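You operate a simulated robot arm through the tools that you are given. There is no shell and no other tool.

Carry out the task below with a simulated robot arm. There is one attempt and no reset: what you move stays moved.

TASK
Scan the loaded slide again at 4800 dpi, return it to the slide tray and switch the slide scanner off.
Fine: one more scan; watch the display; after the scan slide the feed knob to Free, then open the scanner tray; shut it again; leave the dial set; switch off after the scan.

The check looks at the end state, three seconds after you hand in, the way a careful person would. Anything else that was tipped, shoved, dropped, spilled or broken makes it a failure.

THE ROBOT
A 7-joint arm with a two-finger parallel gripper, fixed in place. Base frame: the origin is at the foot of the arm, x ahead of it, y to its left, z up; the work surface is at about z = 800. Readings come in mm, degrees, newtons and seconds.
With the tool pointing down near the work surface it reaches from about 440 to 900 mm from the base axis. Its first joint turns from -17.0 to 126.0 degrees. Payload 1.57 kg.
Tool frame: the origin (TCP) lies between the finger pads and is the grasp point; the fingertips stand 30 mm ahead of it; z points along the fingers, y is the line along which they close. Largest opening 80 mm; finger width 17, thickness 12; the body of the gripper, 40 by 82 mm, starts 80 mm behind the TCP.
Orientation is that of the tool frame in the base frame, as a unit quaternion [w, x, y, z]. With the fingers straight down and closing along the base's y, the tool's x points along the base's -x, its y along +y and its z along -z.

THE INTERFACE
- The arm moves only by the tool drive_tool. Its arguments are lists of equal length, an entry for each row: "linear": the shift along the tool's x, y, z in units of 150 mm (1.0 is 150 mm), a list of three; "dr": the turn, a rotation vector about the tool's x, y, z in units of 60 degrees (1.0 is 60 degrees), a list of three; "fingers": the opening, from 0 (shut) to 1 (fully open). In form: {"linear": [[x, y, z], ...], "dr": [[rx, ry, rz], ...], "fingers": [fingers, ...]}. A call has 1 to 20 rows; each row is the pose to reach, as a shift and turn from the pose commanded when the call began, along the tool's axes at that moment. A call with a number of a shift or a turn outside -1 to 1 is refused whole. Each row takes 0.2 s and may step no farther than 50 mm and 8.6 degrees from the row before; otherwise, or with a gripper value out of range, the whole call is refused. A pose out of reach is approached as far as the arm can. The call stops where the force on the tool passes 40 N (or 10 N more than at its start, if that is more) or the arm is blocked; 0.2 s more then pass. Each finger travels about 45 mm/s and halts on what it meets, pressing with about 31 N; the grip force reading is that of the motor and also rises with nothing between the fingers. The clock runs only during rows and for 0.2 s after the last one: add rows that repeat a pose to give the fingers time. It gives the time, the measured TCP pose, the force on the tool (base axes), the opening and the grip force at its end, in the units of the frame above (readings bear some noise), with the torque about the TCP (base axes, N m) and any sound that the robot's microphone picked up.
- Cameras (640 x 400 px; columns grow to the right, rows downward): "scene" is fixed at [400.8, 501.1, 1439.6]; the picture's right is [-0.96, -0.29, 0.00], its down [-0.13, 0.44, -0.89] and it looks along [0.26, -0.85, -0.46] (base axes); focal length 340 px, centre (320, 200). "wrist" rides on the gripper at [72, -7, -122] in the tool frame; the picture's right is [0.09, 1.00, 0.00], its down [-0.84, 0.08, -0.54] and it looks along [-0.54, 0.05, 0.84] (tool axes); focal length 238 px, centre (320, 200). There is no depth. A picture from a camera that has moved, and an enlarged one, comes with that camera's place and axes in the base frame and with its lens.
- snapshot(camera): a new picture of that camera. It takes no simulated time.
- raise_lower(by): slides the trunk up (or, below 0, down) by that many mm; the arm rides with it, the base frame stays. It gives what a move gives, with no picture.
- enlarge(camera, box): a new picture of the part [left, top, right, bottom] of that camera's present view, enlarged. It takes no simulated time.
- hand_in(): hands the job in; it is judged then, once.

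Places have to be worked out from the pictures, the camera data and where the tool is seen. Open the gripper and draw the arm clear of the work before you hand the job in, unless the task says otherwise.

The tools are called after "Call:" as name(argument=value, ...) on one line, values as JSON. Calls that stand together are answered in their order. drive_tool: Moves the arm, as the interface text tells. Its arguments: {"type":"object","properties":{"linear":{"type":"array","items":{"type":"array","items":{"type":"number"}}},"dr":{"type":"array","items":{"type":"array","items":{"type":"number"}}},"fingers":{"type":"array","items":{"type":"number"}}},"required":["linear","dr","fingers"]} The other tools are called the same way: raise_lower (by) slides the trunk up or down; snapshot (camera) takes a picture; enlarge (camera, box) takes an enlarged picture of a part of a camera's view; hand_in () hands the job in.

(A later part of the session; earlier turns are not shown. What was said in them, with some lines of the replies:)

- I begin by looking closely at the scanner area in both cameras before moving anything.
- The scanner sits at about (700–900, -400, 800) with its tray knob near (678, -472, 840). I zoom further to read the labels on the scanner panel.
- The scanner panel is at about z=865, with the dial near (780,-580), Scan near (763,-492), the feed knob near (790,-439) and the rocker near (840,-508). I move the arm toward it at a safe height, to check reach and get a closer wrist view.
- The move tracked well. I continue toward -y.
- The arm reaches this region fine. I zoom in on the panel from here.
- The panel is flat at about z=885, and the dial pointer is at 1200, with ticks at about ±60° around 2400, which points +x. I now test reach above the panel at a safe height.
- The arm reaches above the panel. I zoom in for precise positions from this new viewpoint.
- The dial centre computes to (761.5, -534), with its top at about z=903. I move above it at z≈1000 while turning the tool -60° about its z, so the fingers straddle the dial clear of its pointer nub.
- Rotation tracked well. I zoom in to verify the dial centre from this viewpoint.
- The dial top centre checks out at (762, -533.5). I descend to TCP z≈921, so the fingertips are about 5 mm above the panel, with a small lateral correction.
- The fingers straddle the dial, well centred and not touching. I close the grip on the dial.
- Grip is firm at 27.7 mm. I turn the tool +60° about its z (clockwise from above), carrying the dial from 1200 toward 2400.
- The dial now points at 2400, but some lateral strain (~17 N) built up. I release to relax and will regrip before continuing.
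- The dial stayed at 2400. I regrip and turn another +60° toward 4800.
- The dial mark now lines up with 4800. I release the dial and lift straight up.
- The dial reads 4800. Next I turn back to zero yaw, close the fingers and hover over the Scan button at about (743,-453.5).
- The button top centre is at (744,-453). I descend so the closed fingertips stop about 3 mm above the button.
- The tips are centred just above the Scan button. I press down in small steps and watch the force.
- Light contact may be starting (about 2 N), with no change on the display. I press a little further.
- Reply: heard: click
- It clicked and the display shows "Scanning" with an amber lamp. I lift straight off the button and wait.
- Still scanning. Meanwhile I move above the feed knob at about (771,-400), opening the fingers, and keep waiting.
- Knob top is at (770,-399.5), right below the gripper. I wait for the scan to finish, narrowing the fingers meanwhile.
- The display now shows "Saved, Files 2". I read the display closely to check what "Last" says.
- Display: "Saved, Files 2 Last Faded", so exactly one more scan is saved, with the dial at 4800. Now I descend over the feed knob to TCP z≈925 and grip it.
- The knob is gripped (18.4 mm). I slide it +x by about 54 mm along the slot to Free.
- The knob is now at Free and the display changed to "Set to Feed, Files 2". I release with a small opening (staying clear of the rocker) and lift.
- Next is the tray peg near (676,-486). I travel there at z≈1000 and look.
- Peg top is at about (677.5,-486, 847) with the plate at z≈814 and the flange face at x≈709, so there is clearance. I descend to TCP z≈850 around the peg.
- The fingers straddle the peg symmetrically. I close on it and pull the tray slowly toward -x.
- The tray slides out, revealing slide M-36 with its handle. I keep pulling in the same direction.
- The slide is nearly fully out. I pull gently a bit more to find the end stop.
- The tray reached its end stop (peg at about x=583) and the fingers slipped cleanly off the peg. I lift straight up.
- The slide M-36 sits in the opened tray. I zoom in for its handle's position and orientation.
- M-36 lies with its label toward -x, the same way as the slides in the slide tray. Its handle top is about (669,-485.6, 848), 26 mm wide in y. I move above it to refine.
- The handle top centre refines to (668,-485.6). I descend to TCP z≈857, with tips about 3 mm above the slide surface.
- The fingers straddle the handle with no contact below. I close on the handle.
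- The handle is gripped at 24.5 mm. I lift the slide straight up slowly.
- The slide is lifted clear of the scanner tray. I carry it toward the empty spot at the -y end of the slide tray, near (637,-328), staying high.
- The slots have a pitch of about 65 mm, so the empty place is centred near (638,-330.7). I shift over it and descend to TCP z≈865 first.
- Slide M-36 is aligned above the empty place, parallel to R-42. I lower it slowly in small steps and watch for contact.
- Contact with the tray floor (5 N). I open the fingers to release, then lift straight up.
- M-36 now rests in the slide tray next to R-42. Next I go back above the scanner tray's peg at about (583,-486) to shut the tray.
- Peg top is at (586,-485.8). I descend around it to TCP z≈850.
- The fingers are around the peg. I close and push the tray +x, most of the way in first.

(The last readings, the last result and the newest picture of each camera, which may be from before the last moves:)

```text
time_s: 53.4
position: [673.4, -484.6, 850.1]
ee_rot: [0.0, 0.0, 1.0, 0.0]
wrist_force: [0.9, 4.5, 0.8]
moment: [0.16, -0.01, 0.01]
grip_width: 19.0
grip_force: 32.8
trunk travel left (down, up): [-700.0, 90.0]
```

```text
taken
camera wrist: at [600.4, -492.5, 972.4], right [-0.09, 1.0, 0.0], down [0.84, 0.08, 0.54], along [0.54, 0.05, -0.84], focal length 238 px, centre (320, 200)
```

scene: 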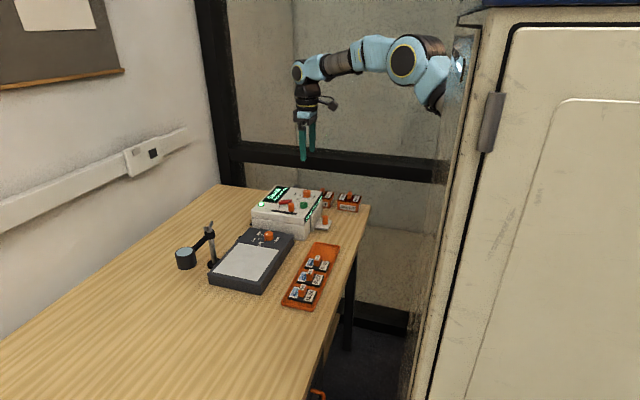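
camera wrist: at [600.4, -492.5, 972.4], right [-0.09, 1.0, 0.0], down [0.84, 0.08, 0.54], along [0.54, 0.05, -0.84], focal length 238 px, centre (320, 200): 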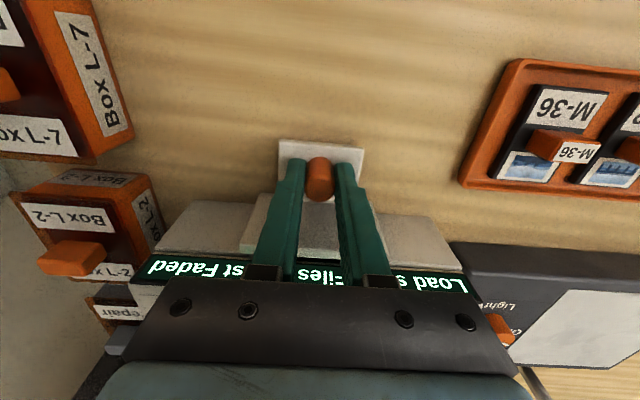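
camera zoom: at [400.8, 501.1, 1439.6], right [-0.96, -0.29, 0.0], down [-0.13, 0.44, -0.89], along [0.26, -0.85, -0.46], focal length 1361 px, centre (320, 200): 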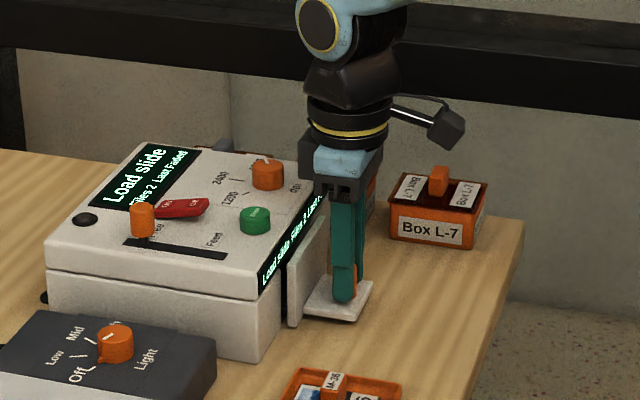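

A few mm of gap remain. I push further in small steps until it meets the stop.

Call:
drive_tool(linear=[[-0.01, 0, 0], [-0.02, 0, 0], [-0.03, 0, 0], [-0.037, 0, 0]], dr=[[0, 0, 0], [0, 0, 0], [0, 0, 0], [0, 0, 0]], fingers=[0.18, 0.18, 0.18, 0.18])

Call:
enlarge(camera="scene", box=[280, 180, 340, 240])

```text
time_s: 54.4
position: [678.3, -484.5, 851.8]
ee_rot: [-0.001, 0.0, 1.0, 0.0]
wrist_force: [-5.6, 8.2, 4.7]
moment: [0.26, -0.03, -0.01]
grip_width: 18.6
grip_force: 32.8
trunk travel left (down, up): [-700.0, 90.0]
```

```text
6.67 times, centred on (310, 210) of scene
camera zoom: at [400.8, 501.1, 1439.6], right [-0.96, -0.29, 0.0], down [-0.13, 0.44, -0.89], along [0.26, -0.85, -0.46], focal length 2268 px, centre (387, 133)
```

zoom: 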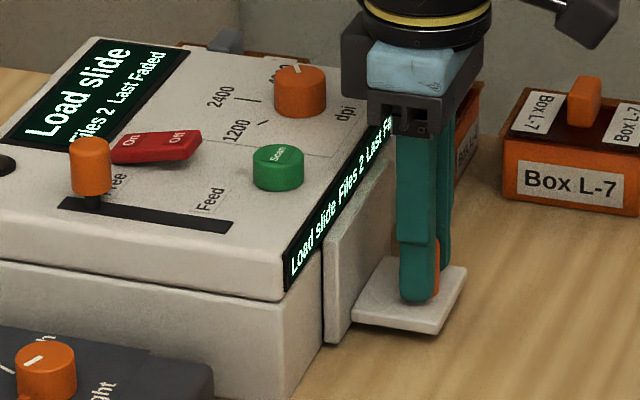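

The stop is felt (-5.6 N) and the flange sits as it did originally. I give one more tiny push, then release and lift.

Call:
drive_tool(linear=[[-0.008, 0, 0], [-0.008, 0, 0], [0, 0, 0], [0, 0, 0], [0, 0, 0], [0, 0, -0.1], [0, 0, -0.3], [0, 0, -0.6], [0, 0, -0.9]], dr=[[0, 0, 0], [0, 0, 0], [0, 0, 0], [0, 0, 0], [0, 0, 0], [0, 0, 0], [0, 0, 0], [0, 0, 0], [0, 0, 0]], fingers=[0.18, 0.18, 0.4, 0.5, 0.5, 0.5, 0.5, 0.5, 0.5])

Call:
enlarge(camera="scene", box=[280, 180, 340, 240])

Call:
enlarge(camera="wrist", box=[220, 80, 420, 205])

```text
time_s: 56.4
position: [679.6, -485.6, 986.2]
ee_rot: [0.0, 0.0, 1.0, -0.001]
wrist_force: [-0.2, -0.3, -0.5]
moment: [0.0, 0.04, 0.02]
grip_width: 39.8
grip_force: 0.1
trunk travel left (down, up): [-700.0, 90.0]
```

```text
6.67 times, centred on (310, 210) of scene
camera zoom: at [400.8, 501.1, 1439.6], right [-0.96, -0.29, 0.0], down [-0.13, 0.44, -0.89], along [0.26, -0.85, -0.46], focal length 2268 px, centre (387, 133)
```

zoom: 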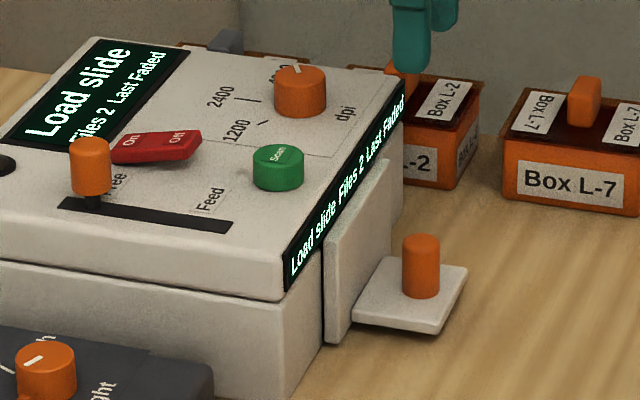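

```text
3.20 times, centred on (320, 142) of wrist
camera zoom: at [605.8, -493.3, 1108.0], right [-0.09, 1.0, 0.0], down [0.84, 0.08, 0.54], along [0.54, 0.05, -0.84], focal length 763 px, centre (320, 384)
```

zoom: 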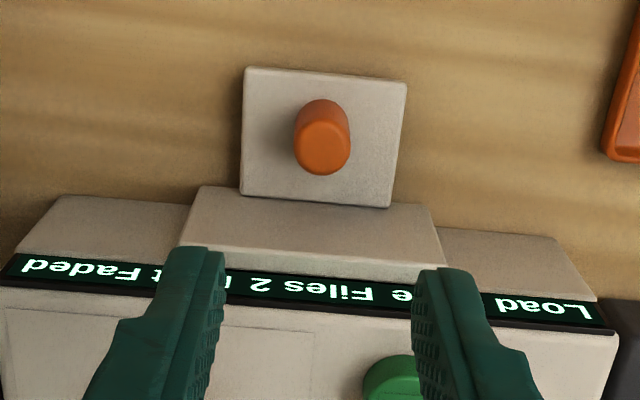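

I compare the tray's position with the earlier identical zoom from before it was opened.

Call:
enlarge(camera="scene", box=[295, 195, 345, 235])

```text
10.00 times, centred on (320, 215) of scene
camera zoom: at [400.8, 501.1, 1439.6], right [-0.96, -0.29, 0.0], down [-0.13, 0.44, -0.89], along [0.26, -0.85, -0.46], focal length 3402 px, centre (320, 50)
```

zoom: 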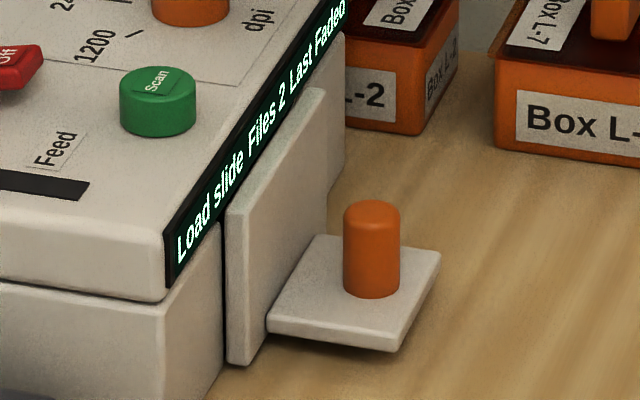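

The tray position is identical to its original shut position. Now I close the fingers and go over the rocker's Off end near (799,-452).

Call:
drive_tool(linear=[[-0.2, 0.056, 0], [-0.4, 0.112, 0], [-0.6, 0.168, 0], [-0.79, 0.224, 0], [-0.79, 0.224, 0]], dr=[[0, 0, 0], [0, 0, 0], [0, 0, 0], [0, 0, 0], [0, 0, 0]], fingers=[0.3, 0.1, 0, 0, 0])

Call:
enlarge(camera="wrist", box=[220, 80, 420, 205])

Call:
enlarge(camera="scene", box=[240, 160, 340, 240])

```text
time_s: 57.6
position: [798.8, -451.9, 985.1]
ee_rot: [0.0, 0.001, 1.0, 0.0]
wrist_force: [0.5, -0.8, 0.2]
moment: [0.02, 0.01, -0.02]
grip_width: 0.1
grip_force: 21.4
trunk travel left (down, up): [-700.0, 90.0]
```

```text
3.20 times, centred on (320, 142) of wrist
camera zoom: at [724.5, -458.9, 1107.2], right [-0.09, 1.0, 0.0], down [0.84, 0.08, 0.54], along [0.54, 0.05, -0.84], focal length 763 px, centre (320, 384)
```

zoom: 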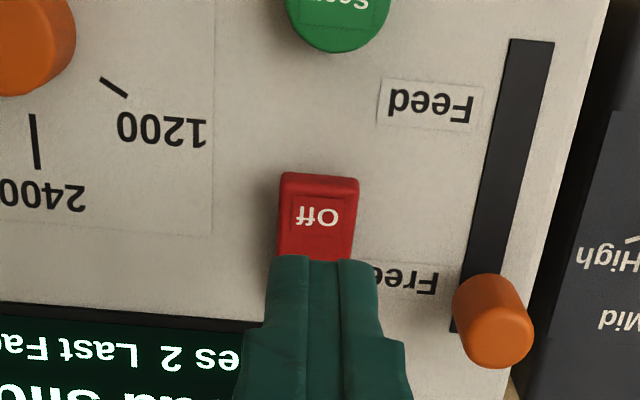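

```text
5.00 times, centred on (290, 200) of scene
camera zoom: at [400.8, 501.1, 1439.6], right [-0.96, -0.29, 0.0], down [-0.13, 0.44, -0.89], along [0.26, -0.85, -0.46], focal length 1701 px, centre (470, 200)
```

zoom: 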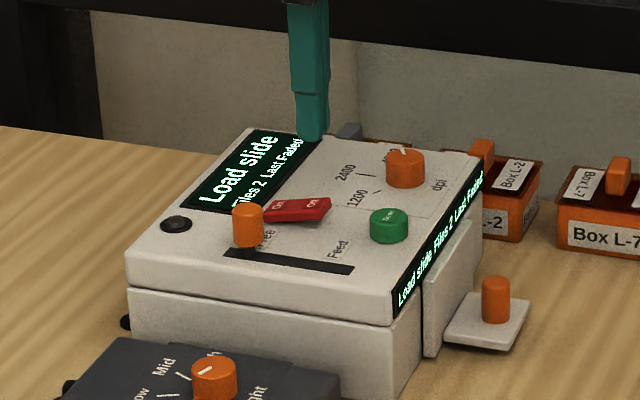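

The Off label is at (801,-452), raised end about z=903. I descend so the tips stop about 5 mm above it.

Call:
drive_tool(linear=[[-0.004, 0, 0.1], [-0.004, 0, 0.2], [-0.004, 0, 0.28], [-0.004, 0, 0.31]], dr=[[0, 0, 0], [0, 0, 0], [0, 0, 0], [0, 0, 0]], fingers=[0, 0, 0, 0])

Call:
enlarge(camera="scene", box=[250, 170, 310, 230])

Call:
enlarge(camera="wrist", box=[220, 80, 420, 205])

```text
time_s: 58.6
position: [797.8, -452.0, 939.2]
ee_rot: [0.0, 0.0, 1.0, 0.0]
wrist_force: [0.1, -0.4, 1.1]
moment: [0.01, 0.01, 0.05]
grip_width: 0.2
grip_force: 20.9
trunk travel left (down, up): [-700.0, 90.0]
```

```text
6.67 times, centred on (280, 200) of scene
camera zoom: at [400.8, 501.1, 1439.6], right [-0.96, -0.29, 0.0], down [-0.13, 0.44, -0.89], along [0.26, -0.85, -0.46], focal length 2268 px, centre (587, 200)
```

zoom: 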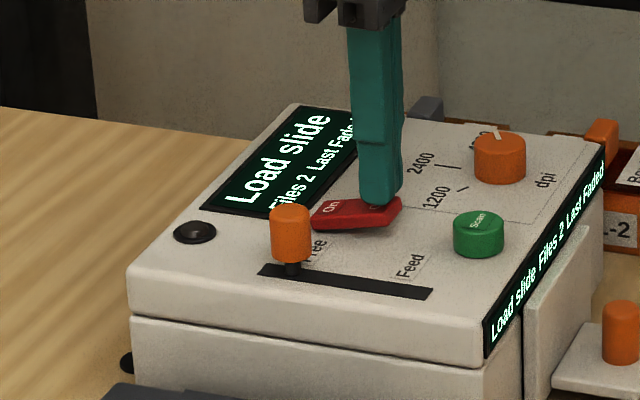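

```text
3.20 times, centred on (320, 142) of wrist
camera zoom: at [724.9, -459.3, 1060.8], right [-0.09, 1.0, 0.0], down [0.84, 0.08, 0.54], along [0.54, 0.05, -0.84], focal length 763 px, centre (320, 384)
```

zoom: 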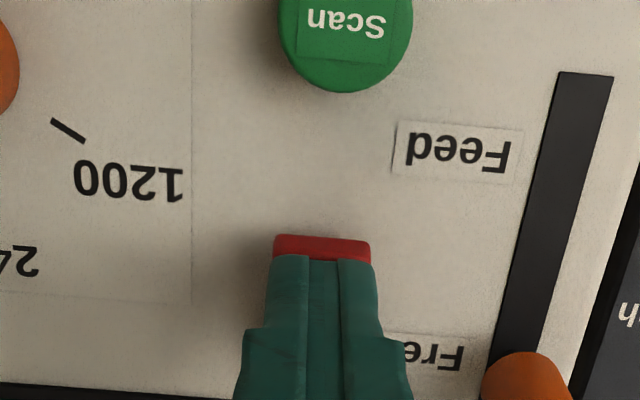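

The tips are right over the Off end. I press down in small steps.

Call:
drive_tool(linear=[[0, 0, 0.015], [0, 0, 0.03], [0, 0, 0.045], [0, 0, 0.06]], dr=[[0, 0, 0], [0, 0, 0], [0, 0, 0], [0, 0, 0]], fingers=[0, 0, 0, 0])

Call:
enlarge(camera="scene", box=[250, 170, 310, 230])

```text
time_s: 59.6
position: [797.2, -452.3, 930.2]
ee_rot: [-0.001, 0.0, 1.0, 0.0]
wrist_force: [-1.7, 0.8, 3.4]
moment: [0.01, 0.04, 0.02]
grip_width: 0.2
grip_force: 21.6
trunk travel left (down, up): [-700.0, 90.0]
```

```text
6.67 times, centred on (280, 200) of scene
camera zoom: at [400.8, 501.1, 1439.6], right [-0.96, -0.29, 0.0], down [-0.13, 0.44, -0.89], along [0.26, -0.85, -0.46], focal length 2268 px, centre (587, 200)
```

zoom: 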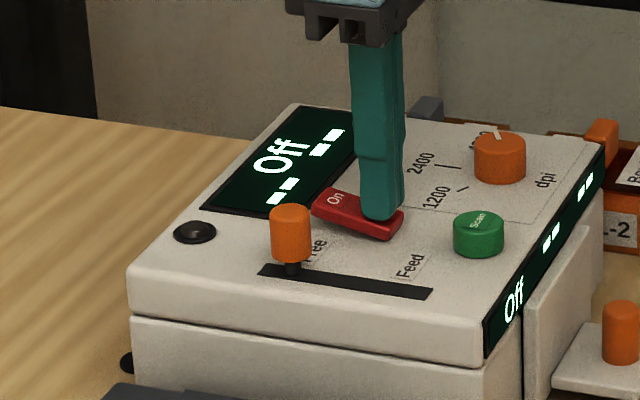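

The rocker flipped and the display shows "Off". I lift straight up and move the arm clear, opening the gripper.

Call:
drive_tool(linear=[[0, 0, -0.1], [0, 0, -0.3], [0, 0, -0.6], [0, 0, -0.9], [0.15, 0.2, -1.0], [0.4, 0.4, -1.0], [0.6, 0.65, -1.0], [0.8, 0.9, -1.0]], dr=[[0, 0, 0], [0, 0, 0], [0, 0, 0], [0, 0, 0], [0, 0, 0], [0, 0, 0], [0, 0, 0], [0, 0, 0]], fingers=[0, 0, 0, 0, 0.3, 0.6, 0.9, 1.0])

Call:
snapshot(camera="scene")

Call:
enlarge(camera="scene", box=[240, 170, 370, 320])

Call:
snapshot(camera="wrist")

```text
time_s: 61.4
position: [676.9, -316.5, 1078.5]
ee_rot: [-0.001, 0.0, 1.0, 0.0]
wrist_force: [-0.4, -0.2, 0.3]
moment: [0.01, 0.03, -0.06]
grip_width: 79.8
grip_force: 0.2
trunk travel left (down, up): [-700.0, 90.0]
```

```text
taken
```

scene: 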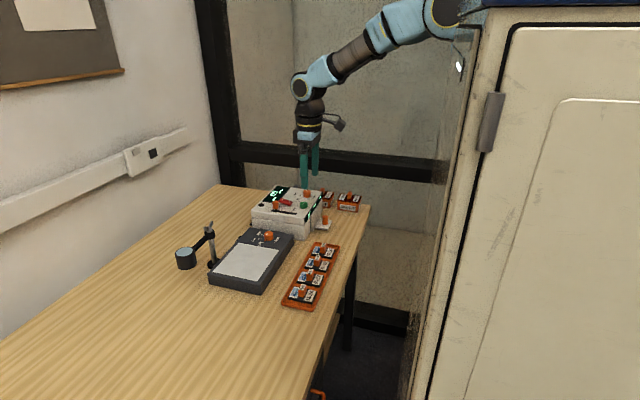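

```text
2.67 times, centred on (305, 245) of scene
camera zoom: at [400.8, 501.1, 1439.6], right [-0.96, -0.29, 0.0], down [-0.13, 0.44, -0.89], along [0.26, -0.85, -0.46], focal length 907 px, centre (360, 80)
```

zoom: 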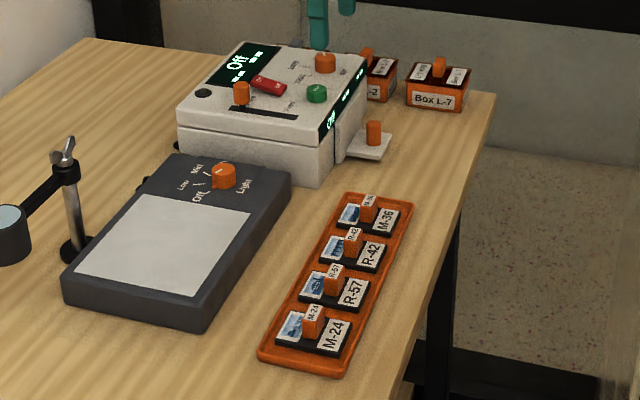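

```text
taken
camera wrist: at [603.7, -324.9, 1201.4], right [-0.09, 1.0, 0.0], down [0.84, 0.08, 0.54], along [0.54, 0.05, -0.84], focal length 238 px, centre (320, 200)
```

wrist: 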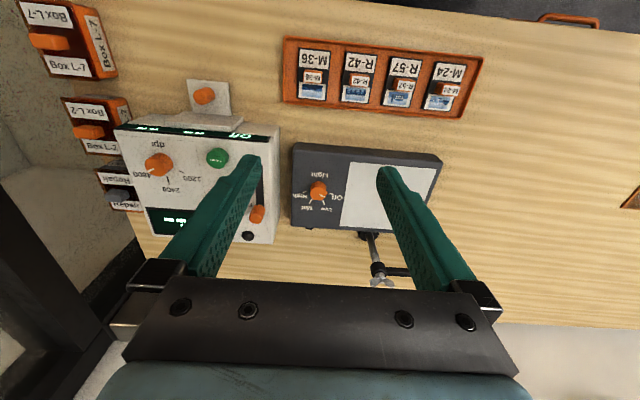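

I do a last close check of the dial, the rocker and the slide tray before handing in.

Call:
enlarge(camera="wrist", box=[110, 70, 290, 250])

Call:
enlarge(camera="wrist", box=[270, 20, 490, 140])

```text
2.22 times, centred on (200, 160) of wrist
camera zoom: at [603.7, -324.9, 1201.4], right [-0.09, 1.0, 0.0], down [0.84, 0.08, 0.54], along [0.54, 0.05, -0.84], focal length 530 px, centre (587, 289)
```

zoom: 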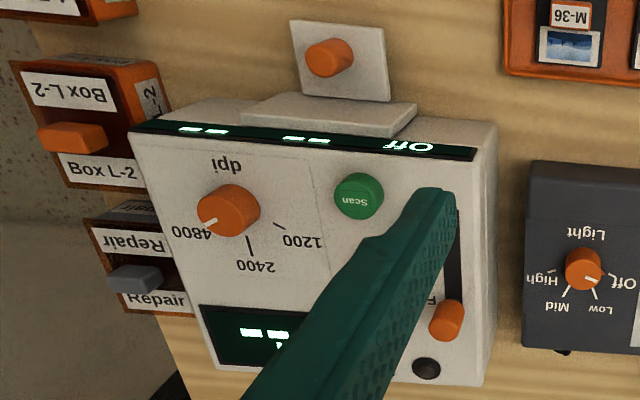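

```text
2.91 times, centred on (380, 80) of wrist
camera zoom: at [603.7, -324.9, 1201.4], right [-0.09, 1.0, 0.0], down [0.84, 0.08, 0.54], along [0.54, 0.05, -0.84], focal length 693 px, centre (146, 549)
```

zoom: 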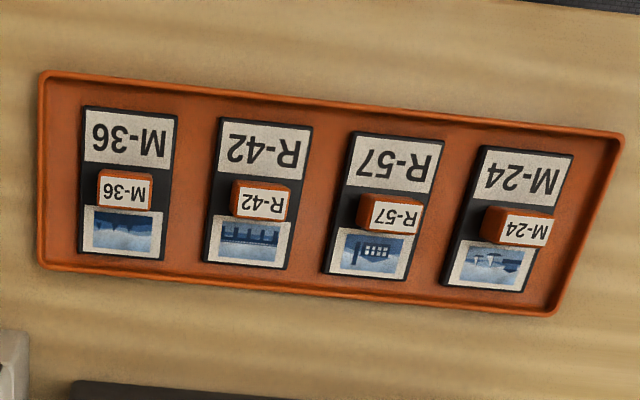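

The final pictures match the task: the dial reads 4800, the feed knob is at Free, the scanner tray is shut and the scanner is off. M-36 lies flat in the slide tray and nothing else has moved. The gripper is open and clear, so I hand in.

Call:
hand_in()

```text
The job is handed in.
```

I rescanned slide M-36 once at 4800 dpi, put it back in the slide tray, and switched the scanner off. I then handed the job in, but no pass or fail result came back.

- **Scan:** I turned the dial from 1200 to 4800 and pressed Scan once. The display went from "Files 1" to "Saved, Files 2". It read "Last Faded" both before and after the scan.
- **Slide:** After the scan I slid the feed knob to Free and opened the scanner tray. M-36 now lies flat in the empty place next to R-42, facing the same way as the others.
- **Scanner:** The tray is shut, in the same position as at the start. The dial is still at 4800, the feed knob is still at Free, and the display shows "Off".

In the last pictures nothing else had been moved or knocked over. The gripper was open and clear of the work when I handed in.
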